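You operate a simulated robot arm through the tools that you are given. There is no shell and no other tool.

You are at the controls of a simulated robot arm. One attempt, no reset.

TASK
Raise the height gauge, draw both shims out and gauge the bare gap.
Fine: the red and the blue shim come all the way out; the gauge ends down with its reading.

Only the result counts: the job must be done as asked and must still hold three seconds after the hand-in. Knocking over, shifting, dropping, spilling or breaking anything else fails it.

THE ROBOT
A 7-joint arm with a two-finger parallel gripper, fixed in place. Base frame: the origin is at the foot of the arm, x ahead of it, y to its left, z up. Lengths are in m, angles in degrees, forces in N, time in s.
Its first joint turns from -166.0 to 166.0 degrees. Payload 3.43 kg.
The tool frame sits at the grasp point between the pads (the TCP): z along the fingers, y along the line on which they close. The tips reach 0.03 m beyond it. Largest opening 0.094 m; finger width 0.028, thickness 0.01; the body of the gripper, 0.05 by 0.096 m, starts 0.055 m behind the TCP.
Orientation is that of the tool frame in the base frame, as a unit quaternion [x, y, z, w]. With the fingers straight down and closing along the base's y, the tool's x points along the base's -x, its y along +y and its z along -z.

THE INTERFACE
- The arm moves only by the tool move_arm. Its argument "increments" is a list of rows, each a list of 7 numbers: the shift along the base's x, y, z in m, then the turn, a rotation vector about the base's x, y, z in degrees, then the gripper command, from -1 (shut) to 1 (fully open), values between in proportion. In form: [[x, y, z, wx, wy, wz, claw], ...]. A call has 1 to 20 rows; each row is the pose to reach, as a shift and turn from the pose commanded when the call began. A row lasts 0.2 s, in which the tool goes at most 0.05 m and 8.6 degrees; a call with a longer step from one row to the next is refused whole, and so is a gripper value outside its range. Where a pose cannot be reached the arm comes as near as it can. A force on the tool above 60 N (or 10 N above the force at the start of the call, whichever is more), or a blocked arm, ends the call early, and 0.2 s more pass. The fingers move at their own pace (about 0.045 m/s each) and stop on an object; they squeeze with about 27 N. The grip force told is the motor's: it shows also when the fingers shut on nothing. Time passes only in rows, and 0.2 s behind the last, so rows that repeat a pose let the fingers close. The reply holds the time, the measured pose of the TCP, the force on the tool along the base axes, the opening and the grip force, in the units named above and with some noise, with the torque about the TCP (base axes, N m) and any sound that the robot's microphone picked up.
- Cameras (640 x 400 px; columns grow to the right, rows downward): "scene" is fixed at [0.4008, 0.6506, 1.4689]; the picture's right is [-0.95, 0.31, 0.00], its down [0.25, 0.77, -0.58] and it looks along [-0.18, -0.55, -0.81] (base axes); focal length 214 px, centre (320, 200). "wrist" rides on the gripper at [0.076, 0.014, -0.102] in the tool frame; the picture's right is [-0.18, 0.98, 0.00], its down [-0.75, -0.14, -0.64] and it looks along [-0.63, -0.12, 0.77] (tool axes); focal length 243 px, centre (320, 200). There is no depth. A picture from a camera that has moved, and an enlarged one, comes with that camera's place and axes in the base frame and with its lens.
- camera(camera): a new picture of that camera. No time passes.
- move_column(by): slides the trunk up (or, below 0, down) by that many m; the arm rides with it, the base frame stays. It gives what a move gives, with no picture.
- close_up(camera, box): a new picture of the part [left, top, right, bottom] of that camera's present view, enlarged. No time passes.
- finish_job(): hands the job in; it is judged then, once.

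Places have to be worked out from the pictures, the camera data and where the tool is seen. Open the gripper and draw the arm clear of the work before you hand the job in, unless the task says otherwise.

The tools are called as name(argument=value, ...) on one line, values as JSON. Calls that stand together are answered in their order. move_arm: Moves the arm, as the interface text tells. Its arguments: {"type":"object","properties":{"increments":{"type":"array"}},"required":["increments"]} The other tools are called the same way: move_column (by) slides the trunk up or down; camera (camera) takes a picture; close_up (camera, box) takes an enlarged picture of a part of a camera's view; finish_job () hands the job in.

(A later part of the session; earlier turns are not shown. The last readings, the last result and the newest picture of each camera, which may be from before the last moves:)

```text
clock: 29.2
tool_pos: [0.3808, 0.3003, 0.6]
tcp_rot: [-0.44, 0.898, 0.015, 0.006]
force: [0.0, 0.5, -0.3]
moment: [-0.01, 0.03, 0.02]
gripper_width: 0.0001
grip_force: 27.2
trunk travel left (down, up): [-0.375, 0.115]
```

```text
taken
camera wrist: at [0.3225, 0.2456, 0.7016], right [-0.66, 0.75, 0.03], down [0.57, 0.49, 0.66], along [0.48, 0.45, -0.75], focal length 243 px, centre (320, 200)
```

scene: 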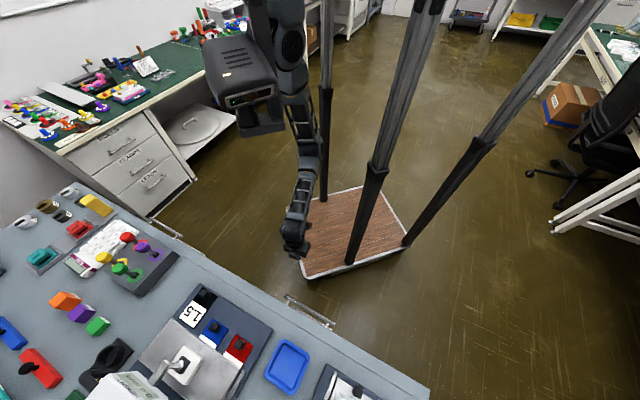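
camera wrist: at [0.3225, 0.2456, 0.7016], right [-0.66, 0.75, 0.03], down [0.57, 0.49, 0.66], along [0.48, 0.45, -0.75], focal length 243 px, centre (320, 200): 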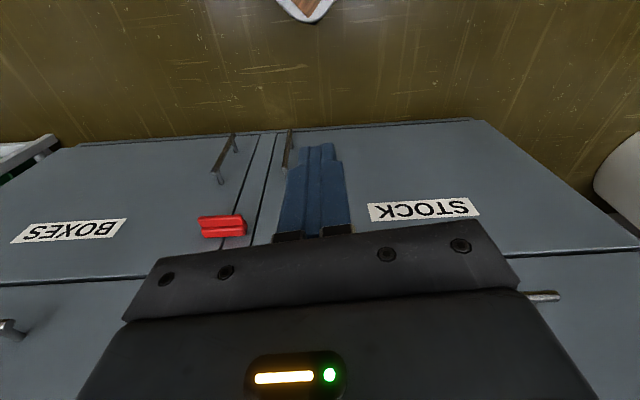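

The arm now reaches cleanly in front of the bench. To stay clear of the hanging camera box (x 0.35–0.46, y<0.29, z>1.19) I'll rise at about (0.33, 0.47), then look at the bench from there.

move_arm(increments=[[-0.01, 0.03, 0.03, 0, 0, 0, -1], [-0.02, 0.06, 0.06, 0, 0, 0, -1], [-0.03, 0.09, 0.09, 0, 0, 0, -1], [-0.04, 0.12, 0.12, 0, 0, 0, -1], [-0.05, 0.15, 0.15, 0, 0, 0, -1], [-0.05, 0.165, 0.19, 0, 0, 0, -1], [-0.05, 0.17, 0.23, 0, 0, 0, -1], [-0.05, 0.17, 0.27, 0, 0, 0, -1], [-0.05, 0.17, 0.31, 0, 0, 0, -1], [-0.05, 0.17, 0.35, 0, 0, 0, -1], [-0.05, 0.17, 0.39, 0, 0, 0, -1], [-0.05, 0.17, 0.43, 0, 0, 0, -1], [-0.05, 0.17, 0.43, 0, 0, 0, -1]])

camera(camera="scene")

camera(camera="wrist")

```text
clock: 32.0
tool_pos: [0.3284, 0.468, 1.0305]
tcp_rot: [-0.44, 0.898, 0.015, 0.007]
force: [0.1, 0.3, -0.2]
moment: [-0.03, -0.02, 0.0]
gripper_width: 0.0
grip_force: 27.4
trunk travel left (down, up): [-0.375, 0.115]
```

```text
taken
```

scene: 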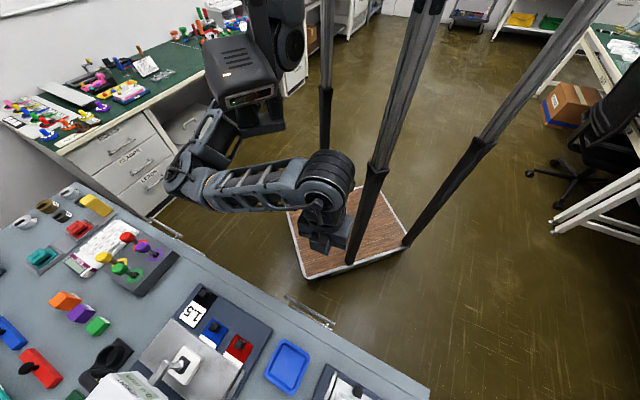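

```text
taken
camera wrist: at [0.271, 0.4156, 1.1321], right [-0.66, 0.75, 0.03], down [0.57, 0.49, 0.66], along [0.48, 0.45, -0.75], focal length 243 px, centre (320, 200)
```

wrist: 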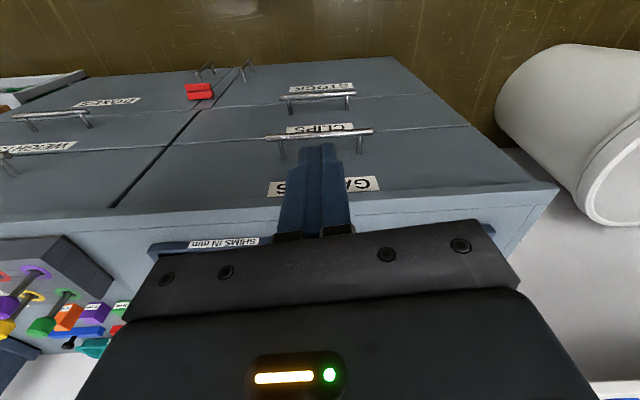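

The arm is free in front of the bench now, elbow out to the +x side. I go up and forward a little to view the gauge fixture from the wrist camera.

move_arm(increments=[[0.01, 0.005, 0.03, 0, 0, 0, -0.5], [0.02, 0.01, 0.06, 0, 0, 0, 0.0], [0.035, 0.015, 0.09, 0, 0, 0, 0.5], [0.05, 0.02, 0.12, 0, 0, 0, 1], [0.07, 0.025, 0.15, 0, 0, 0, 1], [0.09, 0.03, 0.17, 0, 0, 0, 1], [0.09, 0.03, 0.17, 0, 0, 0, 1]])

camera(camera="wrist")

camera(camera="scene")

```text
clock: 33.6
tool_pos: [0.42, 0.4983, 1.1999]
tcp_rot: [-0.44, 0.898, 0.015, 0.006]
force: [0.2, 0.7, 0.1]
moment: [-0.01, 0.05, 0.0]
gripper_width: 0.0938
grip_force: 0.1
trunk travel left (down, up): [-0.375, 0.115]
```

```text
taken
camera wrist: at [0.3612, 0.4439, 1.3023], right [-0.66, 0.75, 0.03], down [0.57, 0.49, 0.66], along [0.48, 0.45, -0.75], focal length 243 px, centre (320, 200)
```

wrist: 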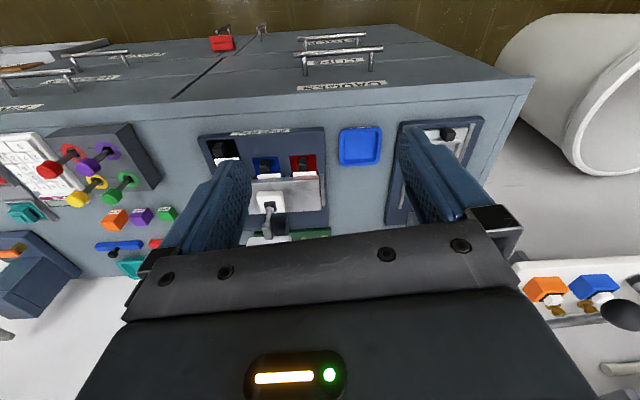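

```text
taken
```

scene: 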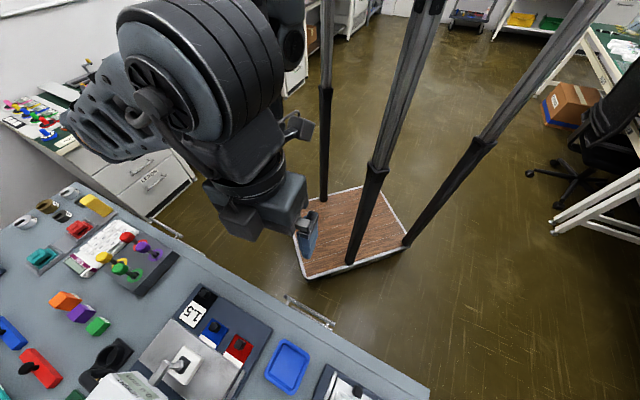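

Good view of the fixture now. I enlarge it to see the gauge, plate and shims.

close_up(camera="wrist", box=[195, 115, 355, 245])

close_up(camera="scene", box=[80, 280, 300, 400])

```text
3.08 times, centred on (275, 180) of wrist
camera zoom: at [0.3612, 0.4439, 1.3023], right [-0.66, 0.75, 0.03], down [0.57, 0.49, 0.66], along [0.48, 0.45, -0.75], focal length 746 px, centre (458, 262)
```

zoom: 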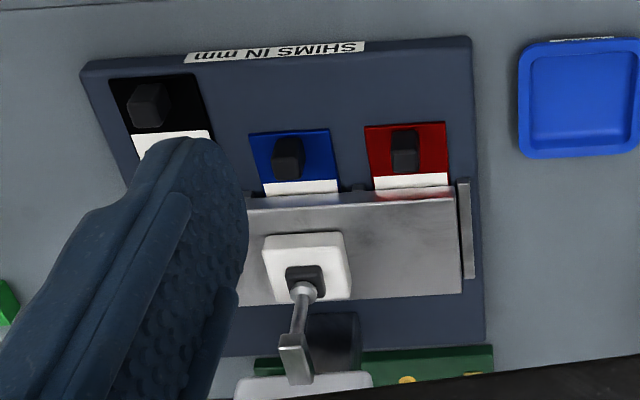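

```text
2.91 times, centred on (190, 340) of scene
camera zoom: at [0.4008, 0.6506, 1.4689], right [-0.95, 0.31, 0.0], down [0.25, 0.77, -0.58], along [-0.18, -0.55, -0.81], focal length 624 px, centre (698, -207)
```

zoom: 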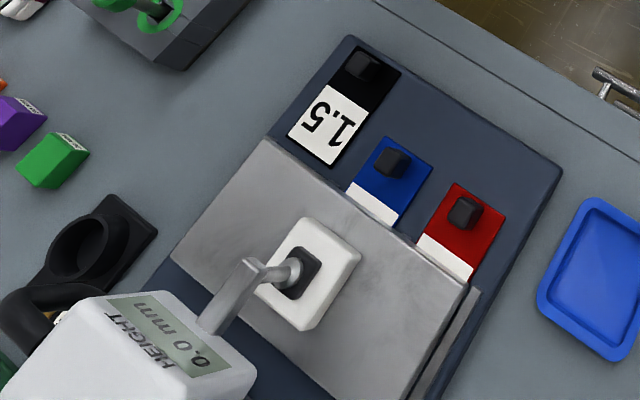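

Socket of the gauge foot is at about (0.656, 0.586, 0.956), blue knob (0.603, 0.537, 0.926), red knob (0.555, 0.585, 0.93), draw direction (-1,-1)/√2. I move over for a closer look at the gauge mechanism, aligning yaw to 45°.

move_arm(increments=[[0.02, 0.0, 0.0, -0.5, 0, -2, 1], [0.04, 0.0, 0.0, -1.0, 0, -4, 1], [0.06, 0.0, 0.0, -1.5, 0, -6, 1], [0.08, 0.0, 0.0, -1.85, -0.1, -7.2, 1], [0.1, 0.0, 0.0, -1.85, -0.1, -7.2, 1], [0.12, 0.0, 0.0, -1.85, -0.1, -7.2, 1], [0.12, 0.0, 0.0, -1.85, -0.1, -7.2, 1]])

camera(camera="wrist")

camera(camera="scene")

```text
clock: 35.2
tool_pos: [0.5402, 0.499, 1.1987]
tcp_rot: [-0.383, 0.924, 0.0, 0.002]
force: [0.2, 1.2, -1.0]
moment: [-0.01, 0.01, 0.02]
gripper_width: 0.0939
grip_force: 0.1
trunk travel left (down, up): [-0.375, 0.115]
```

```text
taken
camera wrist: at [0.4758, 0.4554, 1.3025], right [-0.57, 0.82, 0.0], down [0.63, 0.43, 0.65], along [0.53, 0.36, -0.76], focal length 243 px, centre (320, 200)
```

wrist: 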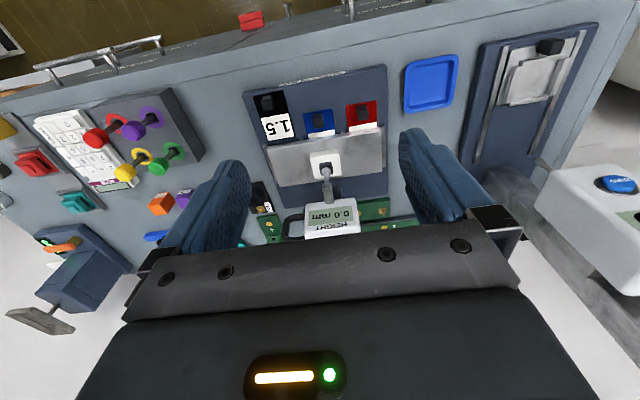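

```text
taken
```

scene: 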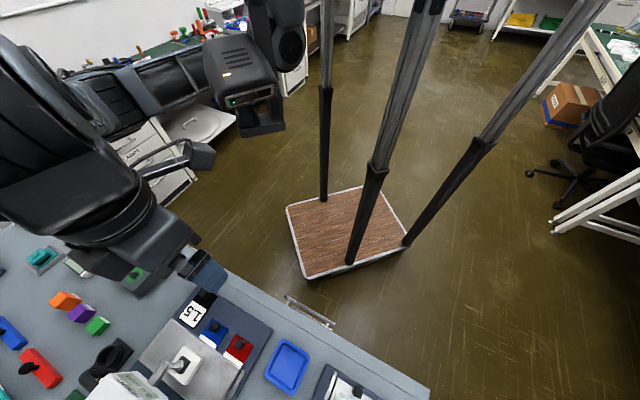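

The gauge with display is visible between the fingers. I enlarge it.

close_up(camera="wrist", box=[240, 70, 420, 245])

close_up(camera="wrist", box=[280, 140, 400, 245])

```text
2.29 times, centred on (330, 158) of wrist
camera zoom: at [0.4758, 0.4554, 1.3025], right [-0.57, 0.82, 0.0], down [0.63, 0.43, 0.65], along [0.53, 0.36, -0.76], focal length 555 px, centre (297, 297)
```

zoom: 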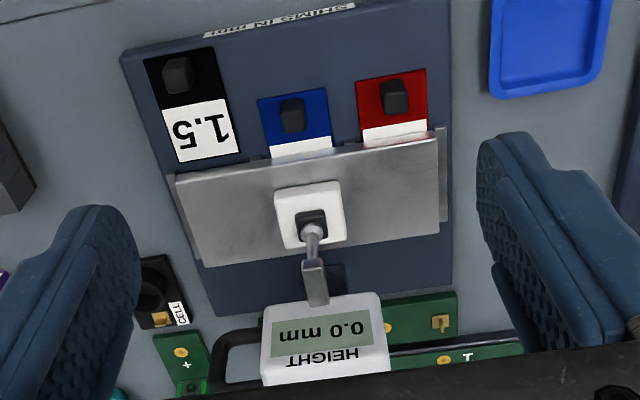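

```text
3.81 times, centred on (340, 192) of wrist
camera zoom: at [0.4758, 0.4554, 1.3025], right [-0.57, 0.82, 0.0], down [0.63, 0.43, 0.65], along [0.53, 0.36, -0.76], focal length 924 px, centre (244, 229)
```

zoom: 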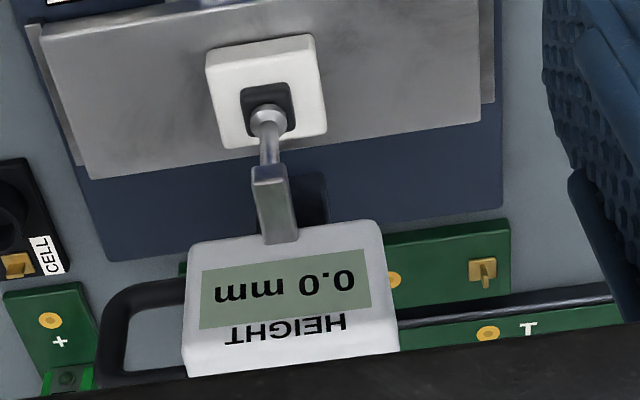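

The stylus ball sits in a dark knob on the white foot, with the display head at about z≈1.05 just behind it. I need a side view to learn how it is raised, so I move to the -y side with yaw 90°, staying high.

move_arm(increments=[[0.01, -0.02, 0, 0, 0, 6, 1], [0.02, -0.04, 0, 0, 0, 12, 1], [0.03, -0.06, 0, 0, 0, 18, 1], [0.045, -0.08, 0, 0, 0, 24, 1], [0.06, -0.1, 0, 0, 0, 30, 1], [0.075, -0.1, 0, 0, 0, 36, 1], [0.08, -0.1, 0, 0, 0, 42, 1], [0.08, -0.1, 0, 0, 0, 45, 1], [0.08, -0.1, 0, 0, 0, 45, 1]])

move_arm(increments=[[0, 0, -0.01, 7, 0, 0, 1], [0, 0, -0.02, 14, 0, 0, 1], [0, 0, -0.03, 21, 0, 0, 1], [0, 0, -0.04, 28, 0, 0, 1], [0, 0, -0.04, 33, 0, 0, 1], [0, 0, -0.04, 33, 0, 0, 1]])

camera(camera="wrist")

camera(camera="scene")

```text
clock: 37.2
tool_pos: [0.6195, 0.3994, 1.1998]
tcp_rot: [0.708, -0.706, 0.0, -0.002]
force: [0.1, 0.1, -0.1]
moment: [-0.02, 0.01, -0.02]
gripper_width: 0.0942
grip_force: 0.1
trunk travel left (down, up): [-0.375, 0.115]
```

```text
clock: 38.6
tool_pos: [0.62, 0.3992, 1.1596]
tcp_rot: [0.678, -0.677, -0.202, -0.204]
force: [-0.5, -0.1, 0.5]
moment: [-0.02, -0.02, 0.01]
gripper_width: 0.0941
grip_force: 0.1
trunk travel left (down, up): [-0.375, 0.115]
```

```text
taken
camera wrist: at [0.605, 0.2799, 1.2045], right [-0.98, 0.15, 0.1], down [0.14, 0.28, 0.95], along [0.12, 0.95, -0.29], focal length 243 px, centre (320, 200)
```

wrist: 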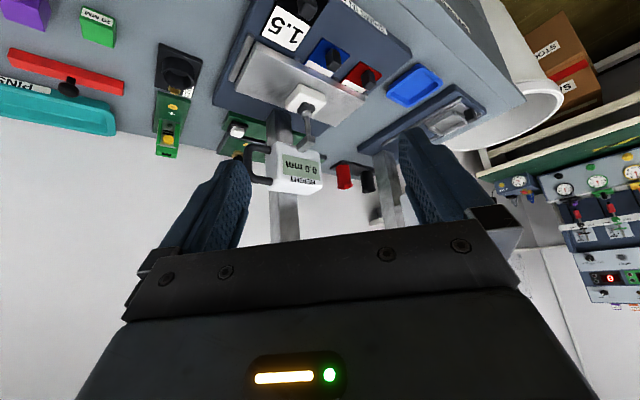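

```text
taken
```

scene: 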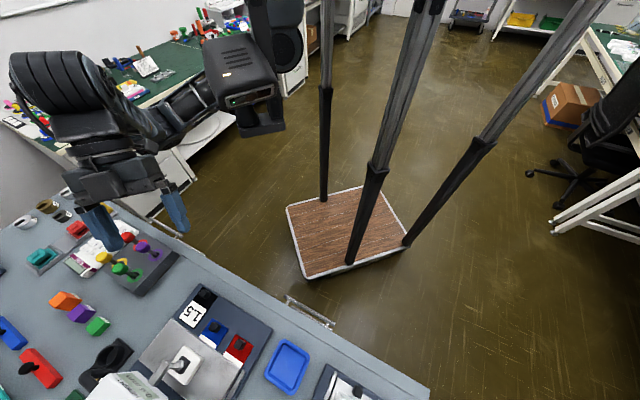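

Now there's a side view with a column and a handle on the display head. I enlarge it.

close_up(camera="wrist", box=[220, 60, 400, 240])

close_up(camera="wrist", box=[240, 80, 340, 200])

```text
2.22 times, centred on (310, 150) of wrist
camera zoom: at [0.605, 0.2799, 1.2045], right [-0.98, 0.15, 0.1], down [0.14, 0.28, 0.95], along [0.12, 0.95, -0.29], focal length 539 px, centre (342, 311)
```

zoom: 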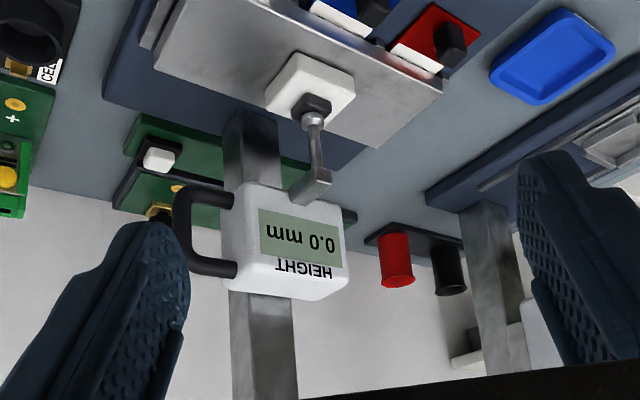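

```text
3.33 times, centred on (290, 140) of wrist
camera zoom: at [0.605, 0.2799, 1.2045], right [-0.98, 0.15, 0.1], down [0.14, 0.28, 0.95], along [0.12, 0.95, -0.29], focal length 809 px, centre (420, 400)
```

zoom: 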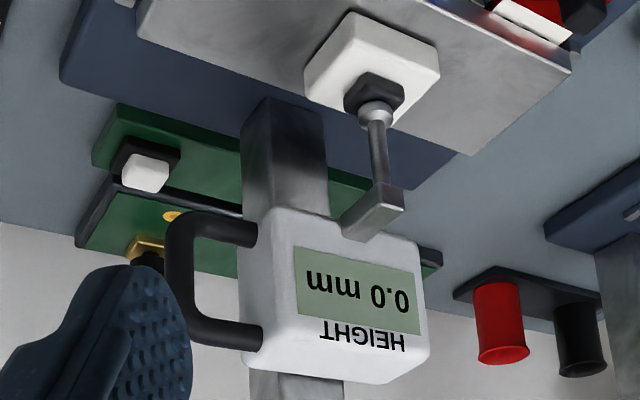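

The gauge head is a carriage on a steel column with a black D-handle on its side; the handle's vertical bar is near (0.733, 0.564, 1.05) and the loop spans roughly z 1.02–1.08. I'll straighten the tool and come round to the handle side (yaw 135°) for a closer look from above.

move_arm(increments=[[0, 0, 0.01, -7, 0, 0, 1], [0, 0, 0.02, -14, 0, 0, 1], [0, 0, 0.03, -21, 0, 0, 1], [0, 0, 0.04, -28, 0, 0, 1], [0, 0, 0.05, -33, 0, 0, 1], [0, 0, 0.05, -33, 0, 0, 1]])

move_arm(increments=[[0.02, 0.01, 0, 0, 0, 5, 1], [0.04, 0.02, 0, 0, 0, 10, 1], [0.06, 0.03, 0, 0, 0, 15, 1], [0.08, 0.04, 0, 0, 0, 20, 1], [0.1, 0.05, 0, 0, 0, 25, 1], [0.12, 0.06, 0, 0, 0, 30, 1], [0.14, 0.07, 0, 0, 0, 35, 1], [0.16, 0.08, 0, 0, 0, 40, 1], [0.18, 0.09, 0, 0, 0, 45, 1], [0.18, 0.09, 0, 0, 0, 45, 1]])

camera(camera="wrist")

camera(camera="scene")

```text
clock: 40.0
tool_pos: [0.6191, 0.399, 1.2098]
tcp_rot: [0.707, -0.707, 0.001, -0.002]
force: [-0.3, -0.1, -0.2]
moment: [0.02, -0.03, 0.06]
gripper_width: 0.0939
grip_force: 0.1
trunk travel left (down, up): [-0.375, 0.115]
```

```text
clock: 42.2
tool_pos: [0.8005, 0.4904, 1.2103]
tcp_rot: [0.924, -0.382, -0.001, -0.002]
force: [-0.2, 0.5, -0.1]
moment: [-0.03, 0.02, -0.01]
gripper_width: 0.0942
grip_force: 0.1
trunk travel left (down, up): [-0.375, 0.115]
```

```text
taken
camera wrist: at [0.8436, 0.4261, 1.3126], right [-0.82, -0.57, 0.0], down [-0.43, 0.63, 0.65], along [-0.36, 0.53, -0.76], focal length 243 px, centre (320, 200)
```

wrist: 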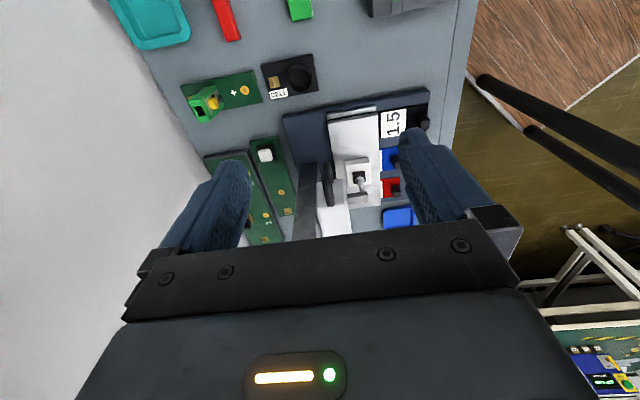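

```text
taken
```

scene: 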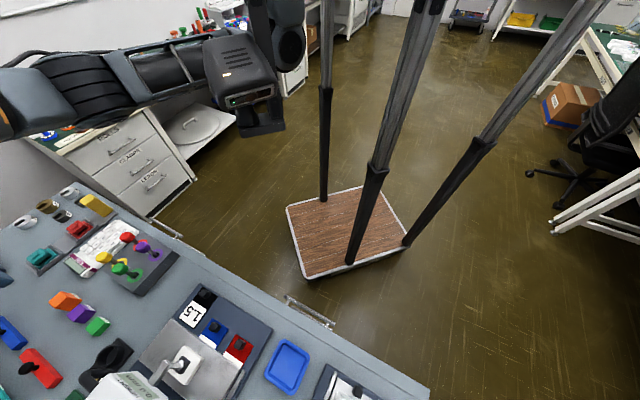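

From this side the handle is seen end-on over the head. I enlarge to measure it and the column.

close_up(camera="wrist", box=[240, 80, 440, 240])

close_up(camera="wrist", box=[280, 140, 380, 240])

```text
2.50 times, centred on (340, 160) of wrist
camera zoom: at [0.8436, 0.4261, 1.3126], right [-0.82, -0.57, 0.0], down [-0.43, 0.63, 0.65], along [-0.36, 0.53, -0.76], focal length 606 px, centre (270, 300)
```

zoom: 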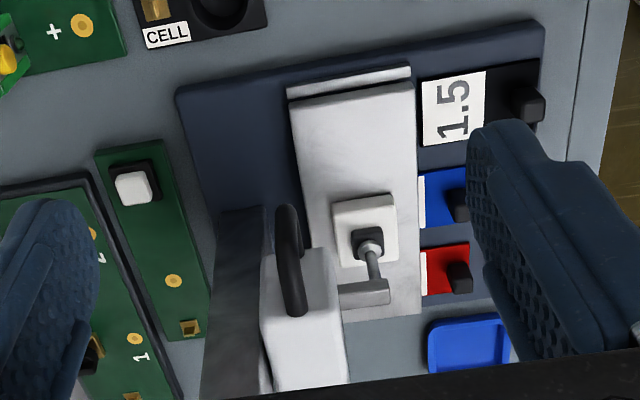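

```text
4.00 times, centred on (330, 190) of wrist
camera zoom: at [0.8436, 0.4261, 1.3126], right [-0.82, -0.57, 0.0], down [-0.43, 0.63, 0.65], along [-0.36, 0.53, -0.76], focal length 970 px, centre (280, 240)
```

zoom: 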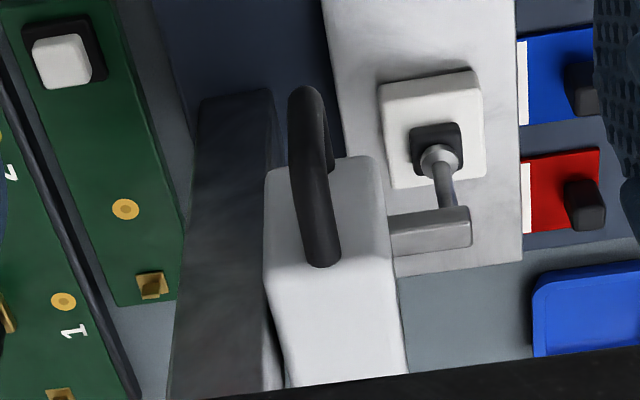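

Handle bar at about (0.736, 0.569), legs at z≈1.022 and 1.075, with the head's side 0.022 m behind it. I'll hover above it with the fingers straddling the loop front and back, and check the view.

move_arm(increments=[[-0.02, 0.026, 0, 0, 0, 0, 1], [-0.04, 0.052, 0, 0, 0, 0, 1], [-0.062, 0.078, 0, 0, 0, 0, 1], [-0.062, 0.078, -0.03, 0, 0, 0, 1], [-0.062, 0.078, -0.05, 0, 0, 0, 1], [-0.062, 0.078, -0.05, 0, 0, 0, 1]])

camera(camera="wrist")

close_up(camera="wrist", box=[220, 100, 420, 250])

camera(camera="scene")

```text
clock: 43.6
tool_pos: [0.7377, 0.5678, 1.1592]
tcp_rot: [0.924, -0.382, -0.001, -0.001]
force: [0.9, 0.2, -1.0]
moment: [-0.03, 0.01, -0.02]
gripper_width: 0.0941
grip_force: 0.2
trunk travel left (down, up): [-0.375, 0.115]
```

```text
taken
camera wrist: at [0.7815, 0.5036, 1.2624], right [-0.82, -0.57, 0.0], down [-0.43, 0.63, 0.65], along [-0.36, 0.53, -0.76], focal length 243 px, centre (320, 200)
```

wrist: 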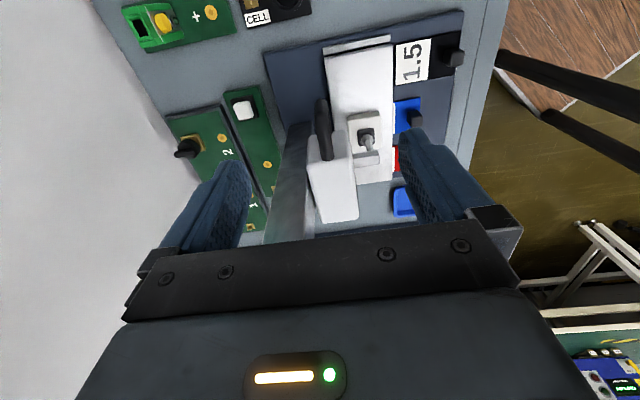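

```text
2.67 times, centred on (320, 175) of wrist
camera zoom: at [0.7815, 0.5036, 1.2624], right [-0.82, -0.57, 0.0], down [-0.43, 0.63, 0.65], along [-0.36, 0.53, -0.76], focal length 647 px, centre (320, 267)
```

zoom: 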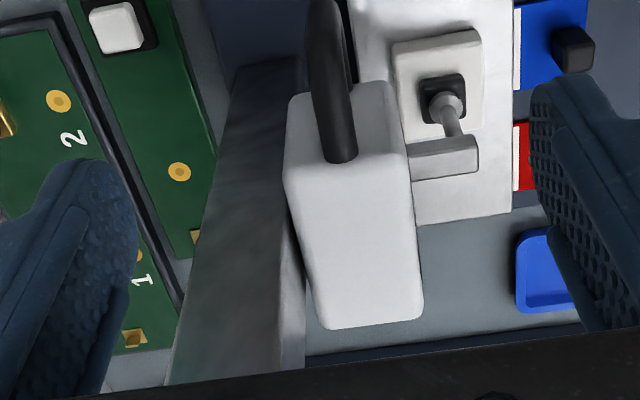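

```text
taken
```

scene: 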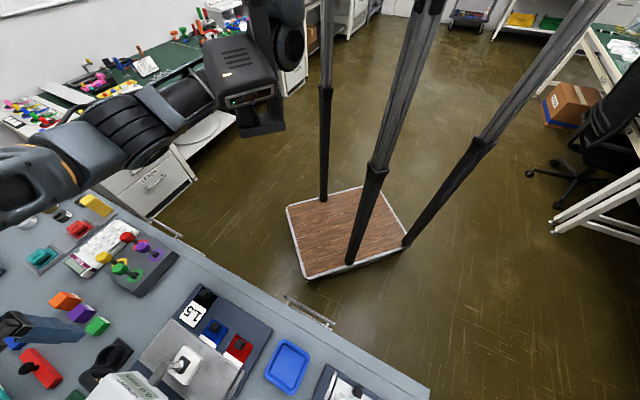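

The handle loop is centred between the fingers. I descend to z≈1.055 so the fingers flank the bar, without closing yet.

move_arm(increments=[[0, 0, -0.03, 0, 0, 0, 1], [0, 0, -0.06, 0, 0, 0, 1], [0, 0, -0.085, 0, 0, 0, 1], [0, 0, -0.104, 0, 0, 0, 1], [0, 0, -0.104, 0, 0, 0, 1]])

camera(camera="wrist")

close_up(camera="wrist", box=[220, 100, 420, 250])

```text
clock: 44.8
tool_pos: [0.7372, 0.5669, 1.0546]
tcp_rot: [0.924, -0.382, -0.002, -0.002]
force: [0.2, 0.5, 0.5]
moment: [-0.02, 0.01, 0.05]
gripper_width: 0.0941
grip_force: 0.0
trunk travel left (down, up): [-0.375, 0.115]
```

```text
taken
camera wrist: at [0.7818, 0.5035, 1.1581], right [-0.82, -0.57, 0.0], down [-0.43, 0.63, 0.65], along [-0.36, 0.53, -0.76], focal length 243 px, centre (320, 200)
```

wrist: 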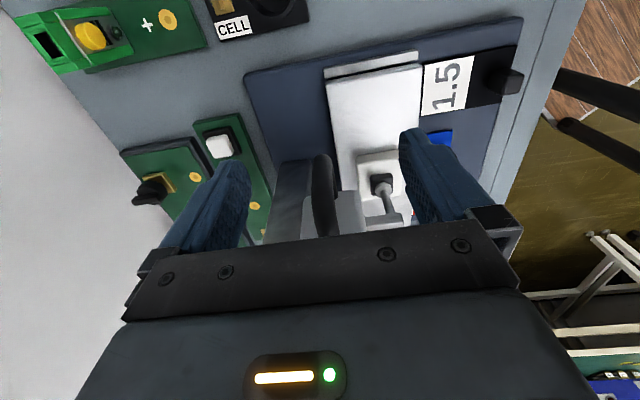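

```text
2.67 times, centred on (320, 175) of wrist
camera zoom: at [0.7818, 0.5035, 1.1581], right [-0.82, -0.57, 0.0], down [-0.43, 0.63, 0.65], along [-0.36, 0.53, -0.76], focal length 647 px, centre (320, 267)
```

zoom: 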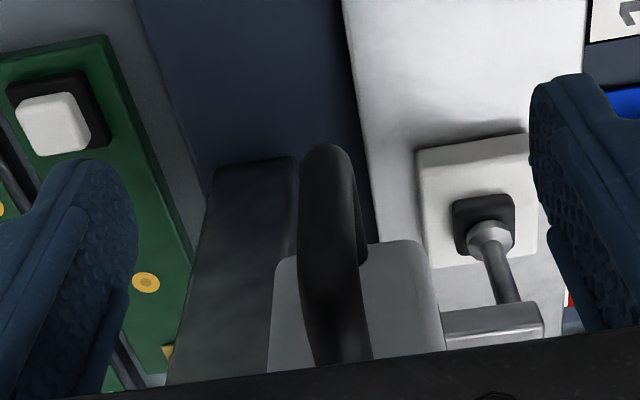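

The bar lies exactly on the grasp line. I close the gripper on it.

move_arm(increments=[[0, 0, 0, 0, 0, 0, -1], [0, 0, 0, 0, 0, 0, -1], [0, 0, 0, 0, 0, 0, -1], [0, 0, 0, 0, 0, 0, -1], [0, 0, 0, 0, 0, 0, -1], [0, 0, 0, 0, 0, 0, -1], [0, 0, 0, 0, 0, 0, -1]])

close_up(camera="wrist", box=[220, 100, 420, 250])

```text
clock: 46.4
tool_pos: [0.7388, 0.5652, 1.0551]
tcp_rot: [0.924, -0.382, -0.001, 0.0]
force: [-10.7, -12.1, -2.4]
moment: [0.13, -0.13, 0.16]
gripper_width: 0.0163
grip_force: 45.5
trunk travel left (down, up): [-0.375, 0.115]
```

```text
2.67 times, centred on (320, 175) of wrist
camera zoom: at [0.7813, 0.503, 1.1583], right [-0.82, -0.57, 0.0], down [-0.43, 0.63, 0.64], along [-0.37, 0.53, -0.76], focal length 647 px, centre (320, 267)
```

zoom: 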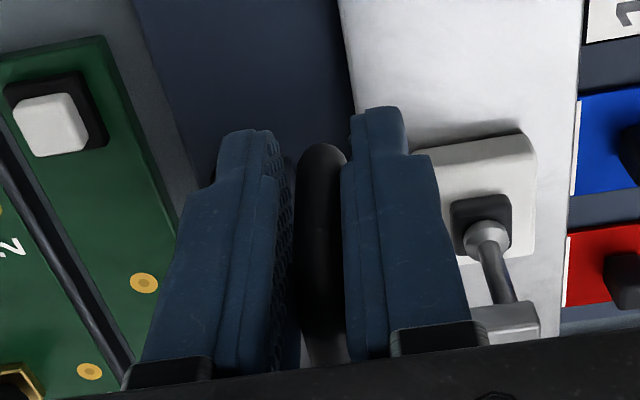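

The grip holds the bar (width 0.016) with about 16 N of side load toward the robot, so I ease the tool slightly that way and lift a first centimetre to test.

move_arm(increments=[[-0.001, -0.001, 0, 0, 0, 0, -1], [-0.0015, -0.0015, 0.0, 0, 0, 0, -1], [-0.0015, -0.0015, 0.005, 0, 0, 0, -1], [-0.0015, -0.0015, 0.01, 0, 0, 0, -1], [-0.0015, -0.0015, 0.01, 0, 0, 0, -1]])

close_up(camera="wrist", box=[220, 100, 420, 250])

close_up(camera="scene", box=[80, 280, 300, 400])

```text
clock: 47.6
tool_pos: [0.7381, 0.5667, 1.065]
tcp_rot: [0.924, -0.382, -0.001, -0.003]
force: [17.9, 16.1, -2.5]
moment: [-0.64, -0.22, -0.26]
gripper_width: 0.0162
grip_force: 44.9
trunk travel left (down, up): [-0.375, 0.115]
```

```text
2.67 times, centred on (320, 175) of wrist
camera zoom: at [0.781, 0.5027, 1.1688], right [-0.83, -0.56, 0.0], down [-0.43, 0.63, 0.65], along [-0.36, 0.53, -0.76], focal length 647 px, centre (320, 267)
```

zoom: 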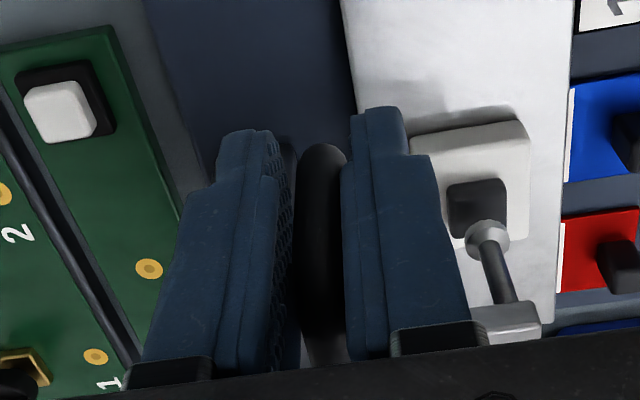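

```text
2.91 times, centred on (190, 340) of scene
camera zoom: at [0.4008, 0.6506, 1.4689], right [-0.95, 0.31, 0.0], down [0.25, 0.77, -0.58], along [-0.18, -0.55, -0.81], focal length 624 px, centre (698, -207)
```

zoom: 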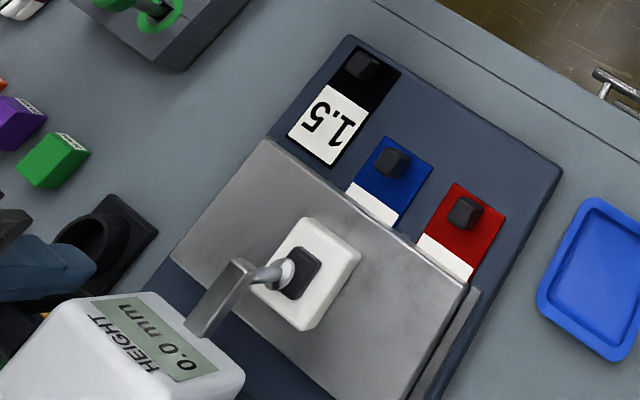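

The stylus lifted clear of the foot by about 1 cm. I relieve the side load and, before going higher, test whether the head stays up by itself by opening the fingers here where a drop would be small.

move_arm(increments=[[0.0004, 0.0004, 0, 0, 0, 0, -1], [0.0008, 0.0008, 0.0, 0, 0, 0, -1], [0.0008, 0.0008, 0.0, 0, 0, 0, -1]])

move_arm(increments=[[0, 0, 0, 0, 0, 0, -0.6], [0, 0, 0, 0, 0, 0, -0.5], [0, 0, 0, 0, 0, 0, -0.4], [0, 0, 0, 0, 0, 0, -0.3], [0, 0, 0, 0, 0, 0, -0.3]])

close_up(camera="scene", box=[80, 280, 300, 400])

close_up(camera="wrist", box=[220, 100, 420, 250])

```text
clock: 48.4
tool_pos: [0.7376, 0.5656, 1.0643]
tcp_rot: [0.924, -0.383, -0.002, -0.001]
force: [11.5, 6.3, -1.0]
moment: [0.1, 0.37, -0.14]
gripper_width: 0.0159
grip_force: 44.8
trunk travel left (down, up): [-0.375, 0.115]
```

```text
clock: 49.6
tool_pos: [0.7374, 0.5656, 1.0651]
tcp_rot: [0.924, -0.383, -0.001, -0.002]
force: [0.1, 0.8, 0.1]
moment: [0.0, 0.02, 0.02]
gripper_width: 0.0326
grip_force: 0.0
trunk travel left (down, up): [-0.375, 0.115]
```

```text
2.91 times, centred on (190, 340) of scene
camera zoom: at [0.4008, 0.6506, 1.4689], right [-0.95, 0.31, 0.0], down [0.25, 0.77, -0.58], along [-0.18, -0.55, -0.81], focal length 624 px, centre (698, -207)
```

zoom: 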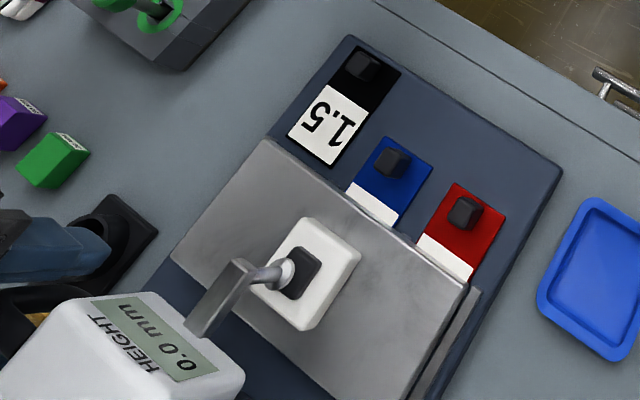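

```text
2.67 times, centred on (320, 175) of wrist
camera zoom: at [0.7809, 0.5029, 1.1692], right [-0.82, -0.57, 0.0], down [-0.43, 0.63, 0.65], along [-0.36, 0.53, -0.76], focal length 647 px, centre (320, 267)
```

zoom: 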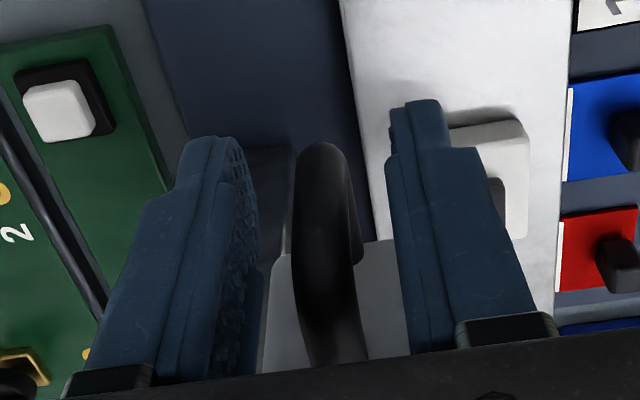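

The head stays where it was left. I re-grip and raise it further, by another 35 mm, then release and back off upward.

move_arm(increments=[[0, 0, 0, 0, 0, 0, -1], [0, 0, 0, 0, 0, 0, -1], [0, 0, 0, 0, 0, 0, -1], [0, 0, 0.005, 0, 0, 0, -1], [0, 0, 0.015, 0, 0, 0, -1], [0, 0, 0.025, 0, 0, 0, -1], [0, 0, 0.035, 0, 0, 0, -1], [0, 0, 0.035, 0, 0, 0, -1]])

close_up(camera="scene", box=[80, 280, 300, 400])

```text
clock: 51.4
tool_pos: [0.7373, 0.5669, 1.0989]
tcp_rot: [0.924, -0.382, -0.002, 0.0]
force: [-3.5, -1.1, -30.8]
moment: [-0.22, -0.3, 0.03]
gripper_width: 0.0163
grip_force: 44.5
trunk travel left (down, up): [-0.375, 0.115]
```

```text
2.91 times, centred on (190, 340) of scene
camera zoom: at [0.4008, 0.6506, 1.4689], right [-0.95, 0.31, 0.0], down [0.25, 0.77, -0.58], along [-0.18, -0.55, -0.81], focal length 624 px, centre (698, -207)
```

zoom: 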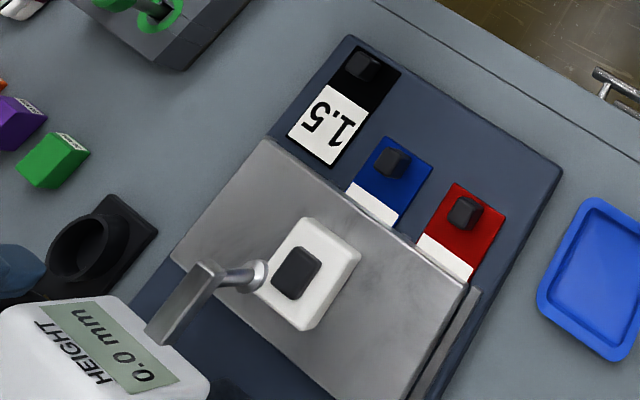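

The head is up about 4.5 cm and just meets its upper stop (−31 N), so I ease 1.5 mm down, open the fingers, and rise away.

move_arm(increments=[[0, 0, -0.001, 0, 0, 0, -1], [0, 0, -0.0015, 0, 0, 0, -1], [0, 0, -0.0015, 0, 0, 0, 0], [0, 0, -0.0015, 0, 0, 0, 1], [0, 0, -0.0015, 0, 0, 0, 1], [0, 0, -0.0015, 0, 0, 0, 1], [0, 0, -0.0015, 0, 0, 0, 1], [0, 0, -0.0015, 0, 0, 0, 1]])

move_arm(increments=[[0, 0, 0.03, 0, 0, 0, 1], [0, 0, 0.06, 0, 0, 0, 1], [0, 0, 0.09, 0, 0, 0, 1], [0, 0, 0.12, 0, 0, 0, 1], [0, 0, 0.12, 0, 0, 0, 1]])

close_up(camera="scene", box=[80, 280, 300, 400])

camera(camera="wrist")

```text
clock: 53.2
tool_pos: [0.7379, 0.5671, 1.0999]
tcp_rot: [0.924, -0.382, -0.002, -0.002]
force: [-0.1, 0.4, 0.6]
moment: [-0.05, -0.02, 0.01]
gripper_width: 0.094
grip_force: 0.1
trunk travel left (down, up): [-0.375, 0.115]
```

```text
clock: 54.4
tool_pos: [0.7377, 0.5669, 1.2198]
tcp_rot: [0.924, -0.382, -0.002, -0.002]
force: [-0.3, -0.4, -0.5]
moment: [-0.01, -0.05, -0.01]
gripper_width: 0.0938
grip_force: 0.0
trunk travel left (down, up): [-0.375, 0.115]
```

```text
2.91 times, centred on (190, 340) of scene
camera zoom: at [0.4008, 0.6506, 1.4689], right [-0.95, 0.31, 0.0], down [0.25, 0.77, -0.58], along [-0.18, -0.55, -0.81], focal length 624 px, centre (698, -207)
```

zoom: 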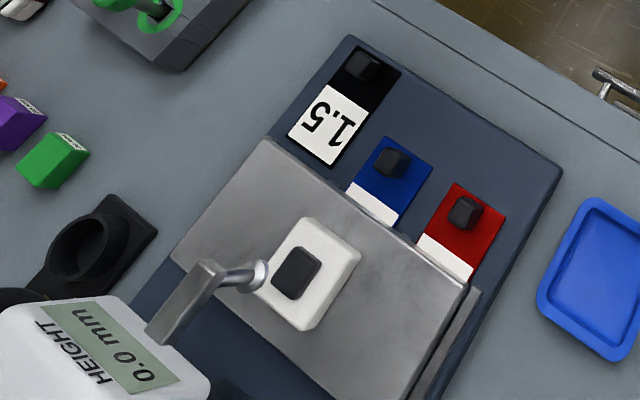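

```text
taken
camera wrist: at [0.7808, 0.5032, 1.3226], right [-0.82, -0.57, 0.0], down [-0.43, 0.63, 0.65], along [-0.37, 0.53, -0.76], focal length 243 px, centre (320, 200)
```

wrist: 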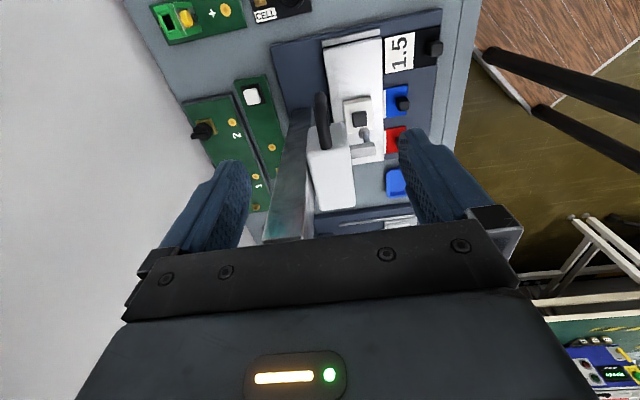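

The gauge stays raised. Next I back away toward the robot, turn yaw back to 45°, and hover in front of the shims.

move_arm(increments=[[-0.03, -0.03, 0, 0, 0, 0, 1], [-0.06, -0.06, 0, 0, 0, 0, 1], [-0.09, -0.09, 0, 0, 0, -6, 1], [-0.1, -0.09, 0, 0, 0, -14, 1], [-0.11, -0.085, 0, 0, 0, -22, 1], [-0.12, -0.08, 0, 0, 0, -30, 1], [-0.13, -0.075, 0, 0, 0, -38, 1], [-0.14, -0.07, 0, 0, 0, -46, 1], [-0.15, -0.065, 0, 0, 0, -54, 1], [-0.16, -0.06, -0.01, 0, 0, -62, 1], [-0.165, -0.06, -0.02, 0, 0, -70, 1], [-0.17, -0.06, -0.03, 0, 0, -78, 1], [-0.17, -0.06, -0.04, 0, 0, -85, 1], [-0.17, -0.06, -0.05, 0, 0, -90, 1], [-0.17, -0.06, -0.05, 0, 0, -90, 1]])

camera(camera="wrist")

close_up(camera="wrist", box=[240, 60, 420, 240])

camera(camera="scene")

```text
clock: 57.6
tool_pos: [0.5672, 0.5068, 1.1694]
tcp_rot: [-0.383, 0.924, 0.0, 0.003]
force: [0.1, 0.4, -0.6]
moment: [0.0, 0.01, -0.03]
gripper_width: 0.0939
grip_force: 0.0
trunk travel left (down, up): [-0.375, 0.115]
```

```text
taken
camera wrist: at [0.5021, 0.4635, 1.2726], right [-0.56, 0.83, 0.0], down [0.63, 0.43, 0.65], along [0.53, 0.36, -0.76], focal length 243 px, centre (320, 200)
```

wrist: 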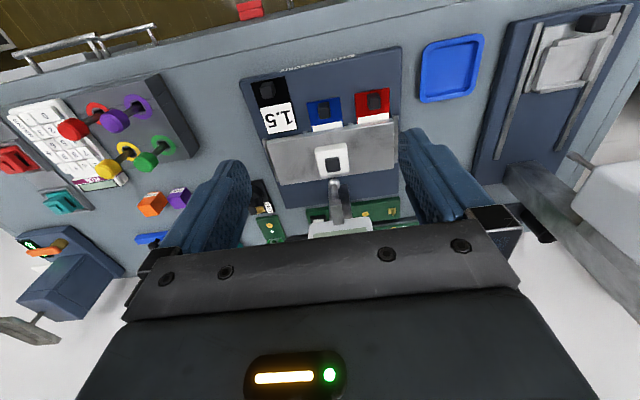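

```text
2.22 times, centred on (330, 150) of wrist
camera zoom: at [0.5021, 0.4635, 1.2726], right [-0.56, 0.83, 0.0], down [0.63, 0.43, 0.65], along [0.53, 0.36, -0.76], focal length 539 px, centre (298, 311)
```

zoom: 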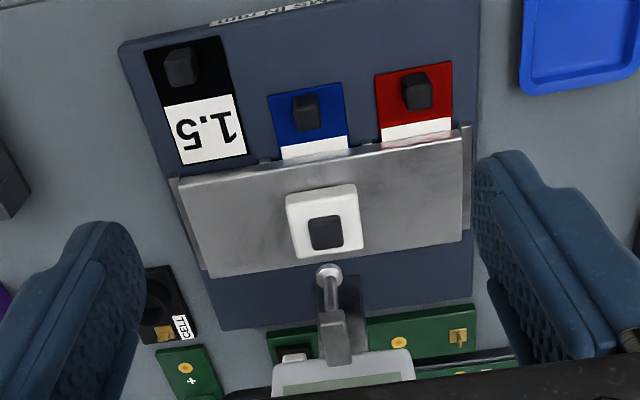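

```text
taken
```

scene: 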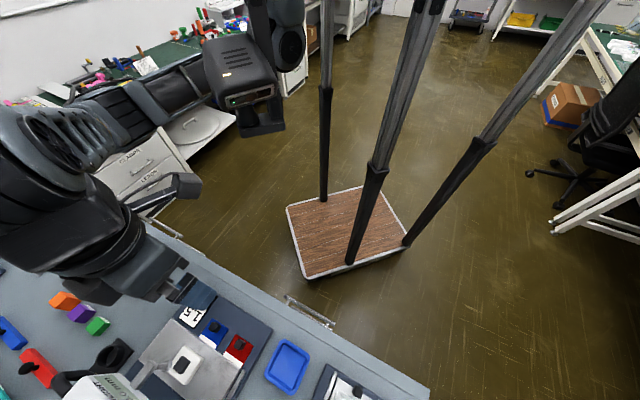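

The knobs refine to blue (0.602, 0.537) and red (0.553, 0.586). I partly close the fingers (opening ≈0.045, so as not to touch the neighbouring knob) and descend over the blue knob to z≈1.02 for a check.

move_arm(increments=[[0.012, 0.01, -0.02, 0, 0, 0, 0.4], [0.024, 0.02, -0.05, 0, 0, 0, 0.0], [0.035, 0.03, -0.08, 0, 0, 0, -0.04], [0.035, 0.03, -0.11, 0, 0, 0, -0.04], [0.035, 0.03, -0.14, 0, 0, 0, -0.04], [0.035, 0.03, -0.15, 0, 0, 0, -0.04], [0.035, 0.03, -0.15, 0, 0, 0, -0.04]])

camera(camera="wrist")

close_up(camera="wrist", box=[220, 80, 420, 240])

```text
clock: 59.2
tool_pos: [0.6025, 0.5354, 1.019]
tcp_rot: [-0.382, 0.924, 0.0, 0.002]
force: [-0.7, 0.6, 0.1]
moment: [0.0, -0.01, 0.01]
gripper_width: 0.0452
grip_force: 0.0
trunk travel left (down, up): [-0.375, 0.115]
```

```text
taken
camera wrist: at [0.5375, 0.4931, 1.1222], right [-0.57, 0.82, 0.0], down [0.63, 0.43, 0.65], along [0.53, 0.36, -0.76], focal length 243 px, centre (320, 200)
```

wrist: 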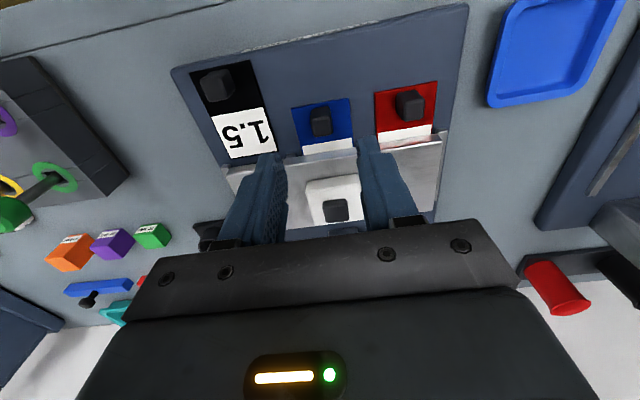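

```text
2.50 times, centred on (320, 160) of wrist
camera zoom: at [0.5375, 0.4931, 1.1222], right [-0.57, 0.82, 0.0], down [0.63, 0.43, 0.65], along [0.53, 0.36, -0.76], focal length 606 px, centre (320, 300)
```

zoom: 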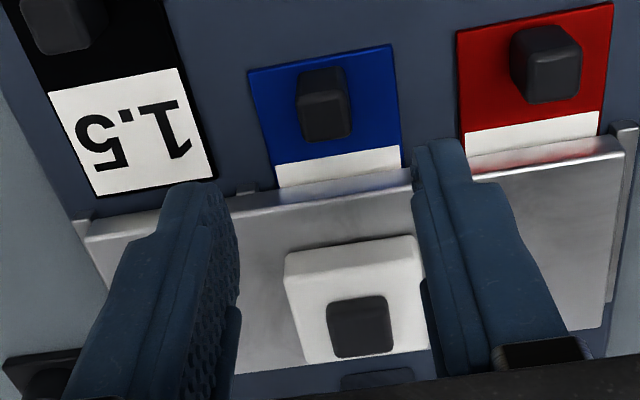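

The blue knob's top sits at z≈0.943 with the shim surface at ≈0.924, and the tool is within 2 mm of it. I correct that offset and lower to z≈0.957 so the tips stay about 3 mm above the shim.

move_arm(increments=[[-0.0027, 0.0, -0.02, 0, 0, 0, -0.04], [-0.0027, 0.0, -0.04, 0, 0, 0, -0.04], [-0.0027, 0.0, -0.055, 0, 0, 0, -0.04], [-0.0027, 0.0, -0.062, 0, 0, 0, -0.04], [-0.0027, 0.0, -0.062, 0, 0, 0, -0.04]])

close_up(camera="wrist", box=[220, 80, 420, 240])

```text
clock: 60.4
tool_pos: [0.5986, 0.5378, 0.9558]
tcp_rot: [-0.384, 0.924, 0.0, 0.002]
force: [-0.1, -0.1, -0.7]
moment: [-0.02, 0.02, -0.01]
gripper_width: 0.0453
grip_force: 0.1
trunk travel left (down, up): [-0.375, 0.115]
```

```text
2.50 times, centred on (320, 160) of wrist
camera zoom: at [0.5343, 0.4934, 1.0602], right [-0.57, 0.82, 0.0], down [0.63, 0.43, 0.65], along [0.53, 0.36, -0.76], focal length 606 px, centre (320, 300)
```

zoom: 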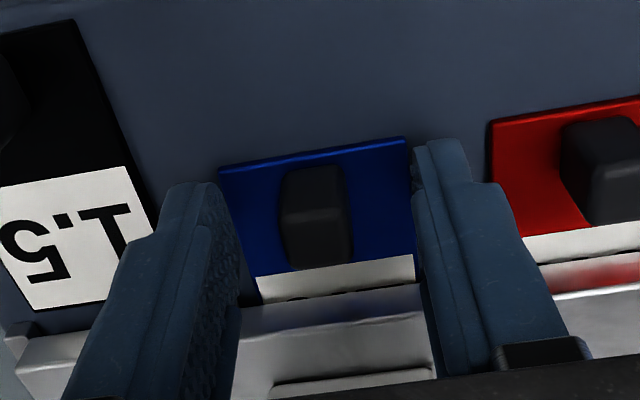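

The knob is centred between the fingers with no contact force. I close on it.

move_arm(increments=[[0, 0, 0, 0, 0, 0, -1], [0, 0, 0, 0, 0, 0, -1], [0, 0, 0, 0, 0, 0, -1], [0, 0, 0, 0, 0, 0, -1], [0, 0, 0, 0, 0, 0, -1]])

close_up(camera="wrist", box=[220, 80, 420, 240])

```text
clock: 61.6
tool_pos: [0.5997, 0.5359, 0.9564]
tcp_rot: [-0.383, 0.924, 0.0, 0.002]
force: [6.4, -7.9, -0.7]
moment: [-0.35, 0.13, -0.03]
gripper_width: 0.0154
grip_force: 44.6
trunk travel left (down, up): [-0.375, 0.115]
```

```text
2.50 times, centred on (320, 160) of wrist
camera zoom: at [0.535, 0.4929, 1.0603], right [-0.56, 0.83, 0.0], down [0.63, 0.43, 0.64], along [0.53, 0.36, -0.76], focal length 606 px, centre (320, 300)
```

zoom: 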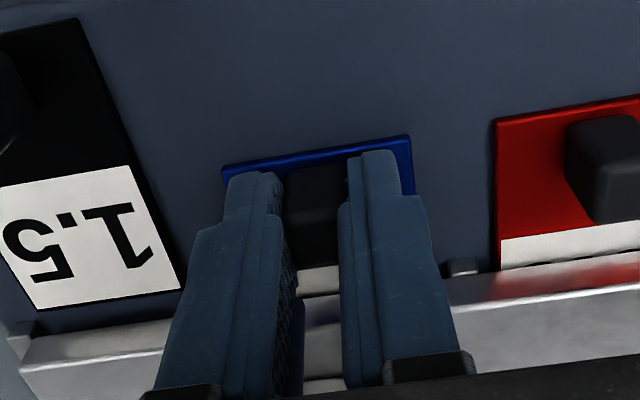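

Firm grip (width 0.0154) with a small side load, which I relieve by half a millimetre. Then I pull the blue shim straight toward the robot by about 42 mm.

move_arm(increments=[[0.0005, -0.0005, 0, 0, 0, 0, -1], [-0.0025, -0.0035, 0, 0, 0, 0, -1], [-0.0065, -0.0075, 0, 0, 0, 0, -1], [-0.0105, -0.0115, 0, 0, 0, 0, -1], [-0.0145, -0.0155, 0, 0, 0, 0, -1], [-0.0185, -0.0195, 0, 0, 0, 0, -1], [-0.0225, -0.0235, 0, 0, 0, 0, -1], [-0.0265, -0.0275, 0, 0, 0, 0, -1], [-0.0295, -0.0305, 0, 0, 0, 0, -1], [-0.0295, -0.0305, 0, 0, 0, 0, -1]])

camera(camera="wrist")

close_up(camera="scene", box=[80, 280, 300, 400])

```text
clock: 63.8
tool_pos: [0.5713, 0.5065, 0.9576]
tcp_rot: [-0.382, 0.924, 0.001, 0.003]
force: [13.9, 19.6, -8.0]
moment: [0.73, -0.5, -0.05]
gripper_width: 0.0154
grip_force: 44.8
trunk travel left (down, up): [-0.375, 0.115]
```

```text
taken
camera wrist: at [0.506, 0.4637, 1.0601], right [-0.56, 0.83, 0.0], down [0.63, 0.43, 0.65], along [0.53, 0.37, -0.76], focal length 243 px, centre (320, 200)
```

wrist: 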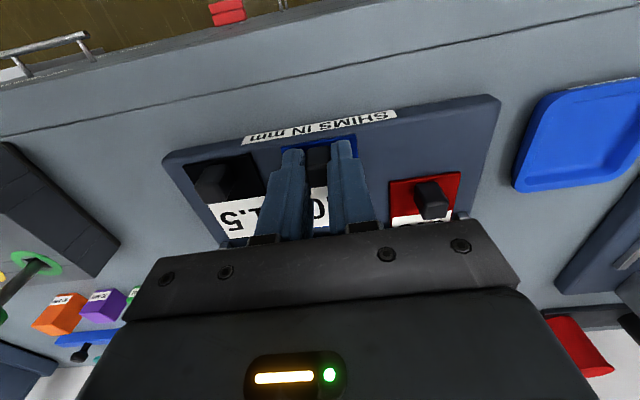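

```text
2.91 times, centred on (190, 340) of scene
camera zoom: at [0.4008, 0.6506, 1.4689], right [-0.95, 0.31, 0.0], down [0.25, 0.77, -0.58], along [-0.18, -0.55, -0.81], focal length 624 px, centre (698, -207)
```

zoom: 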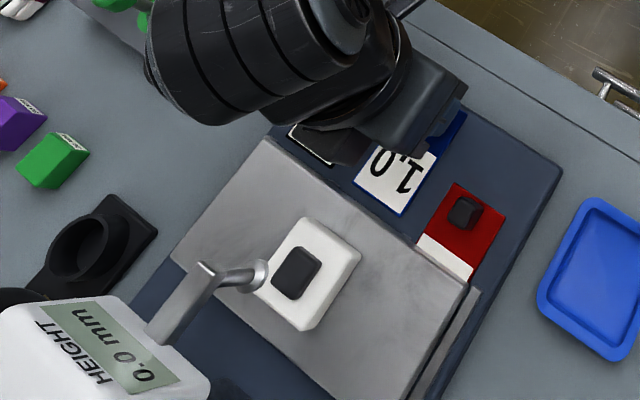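

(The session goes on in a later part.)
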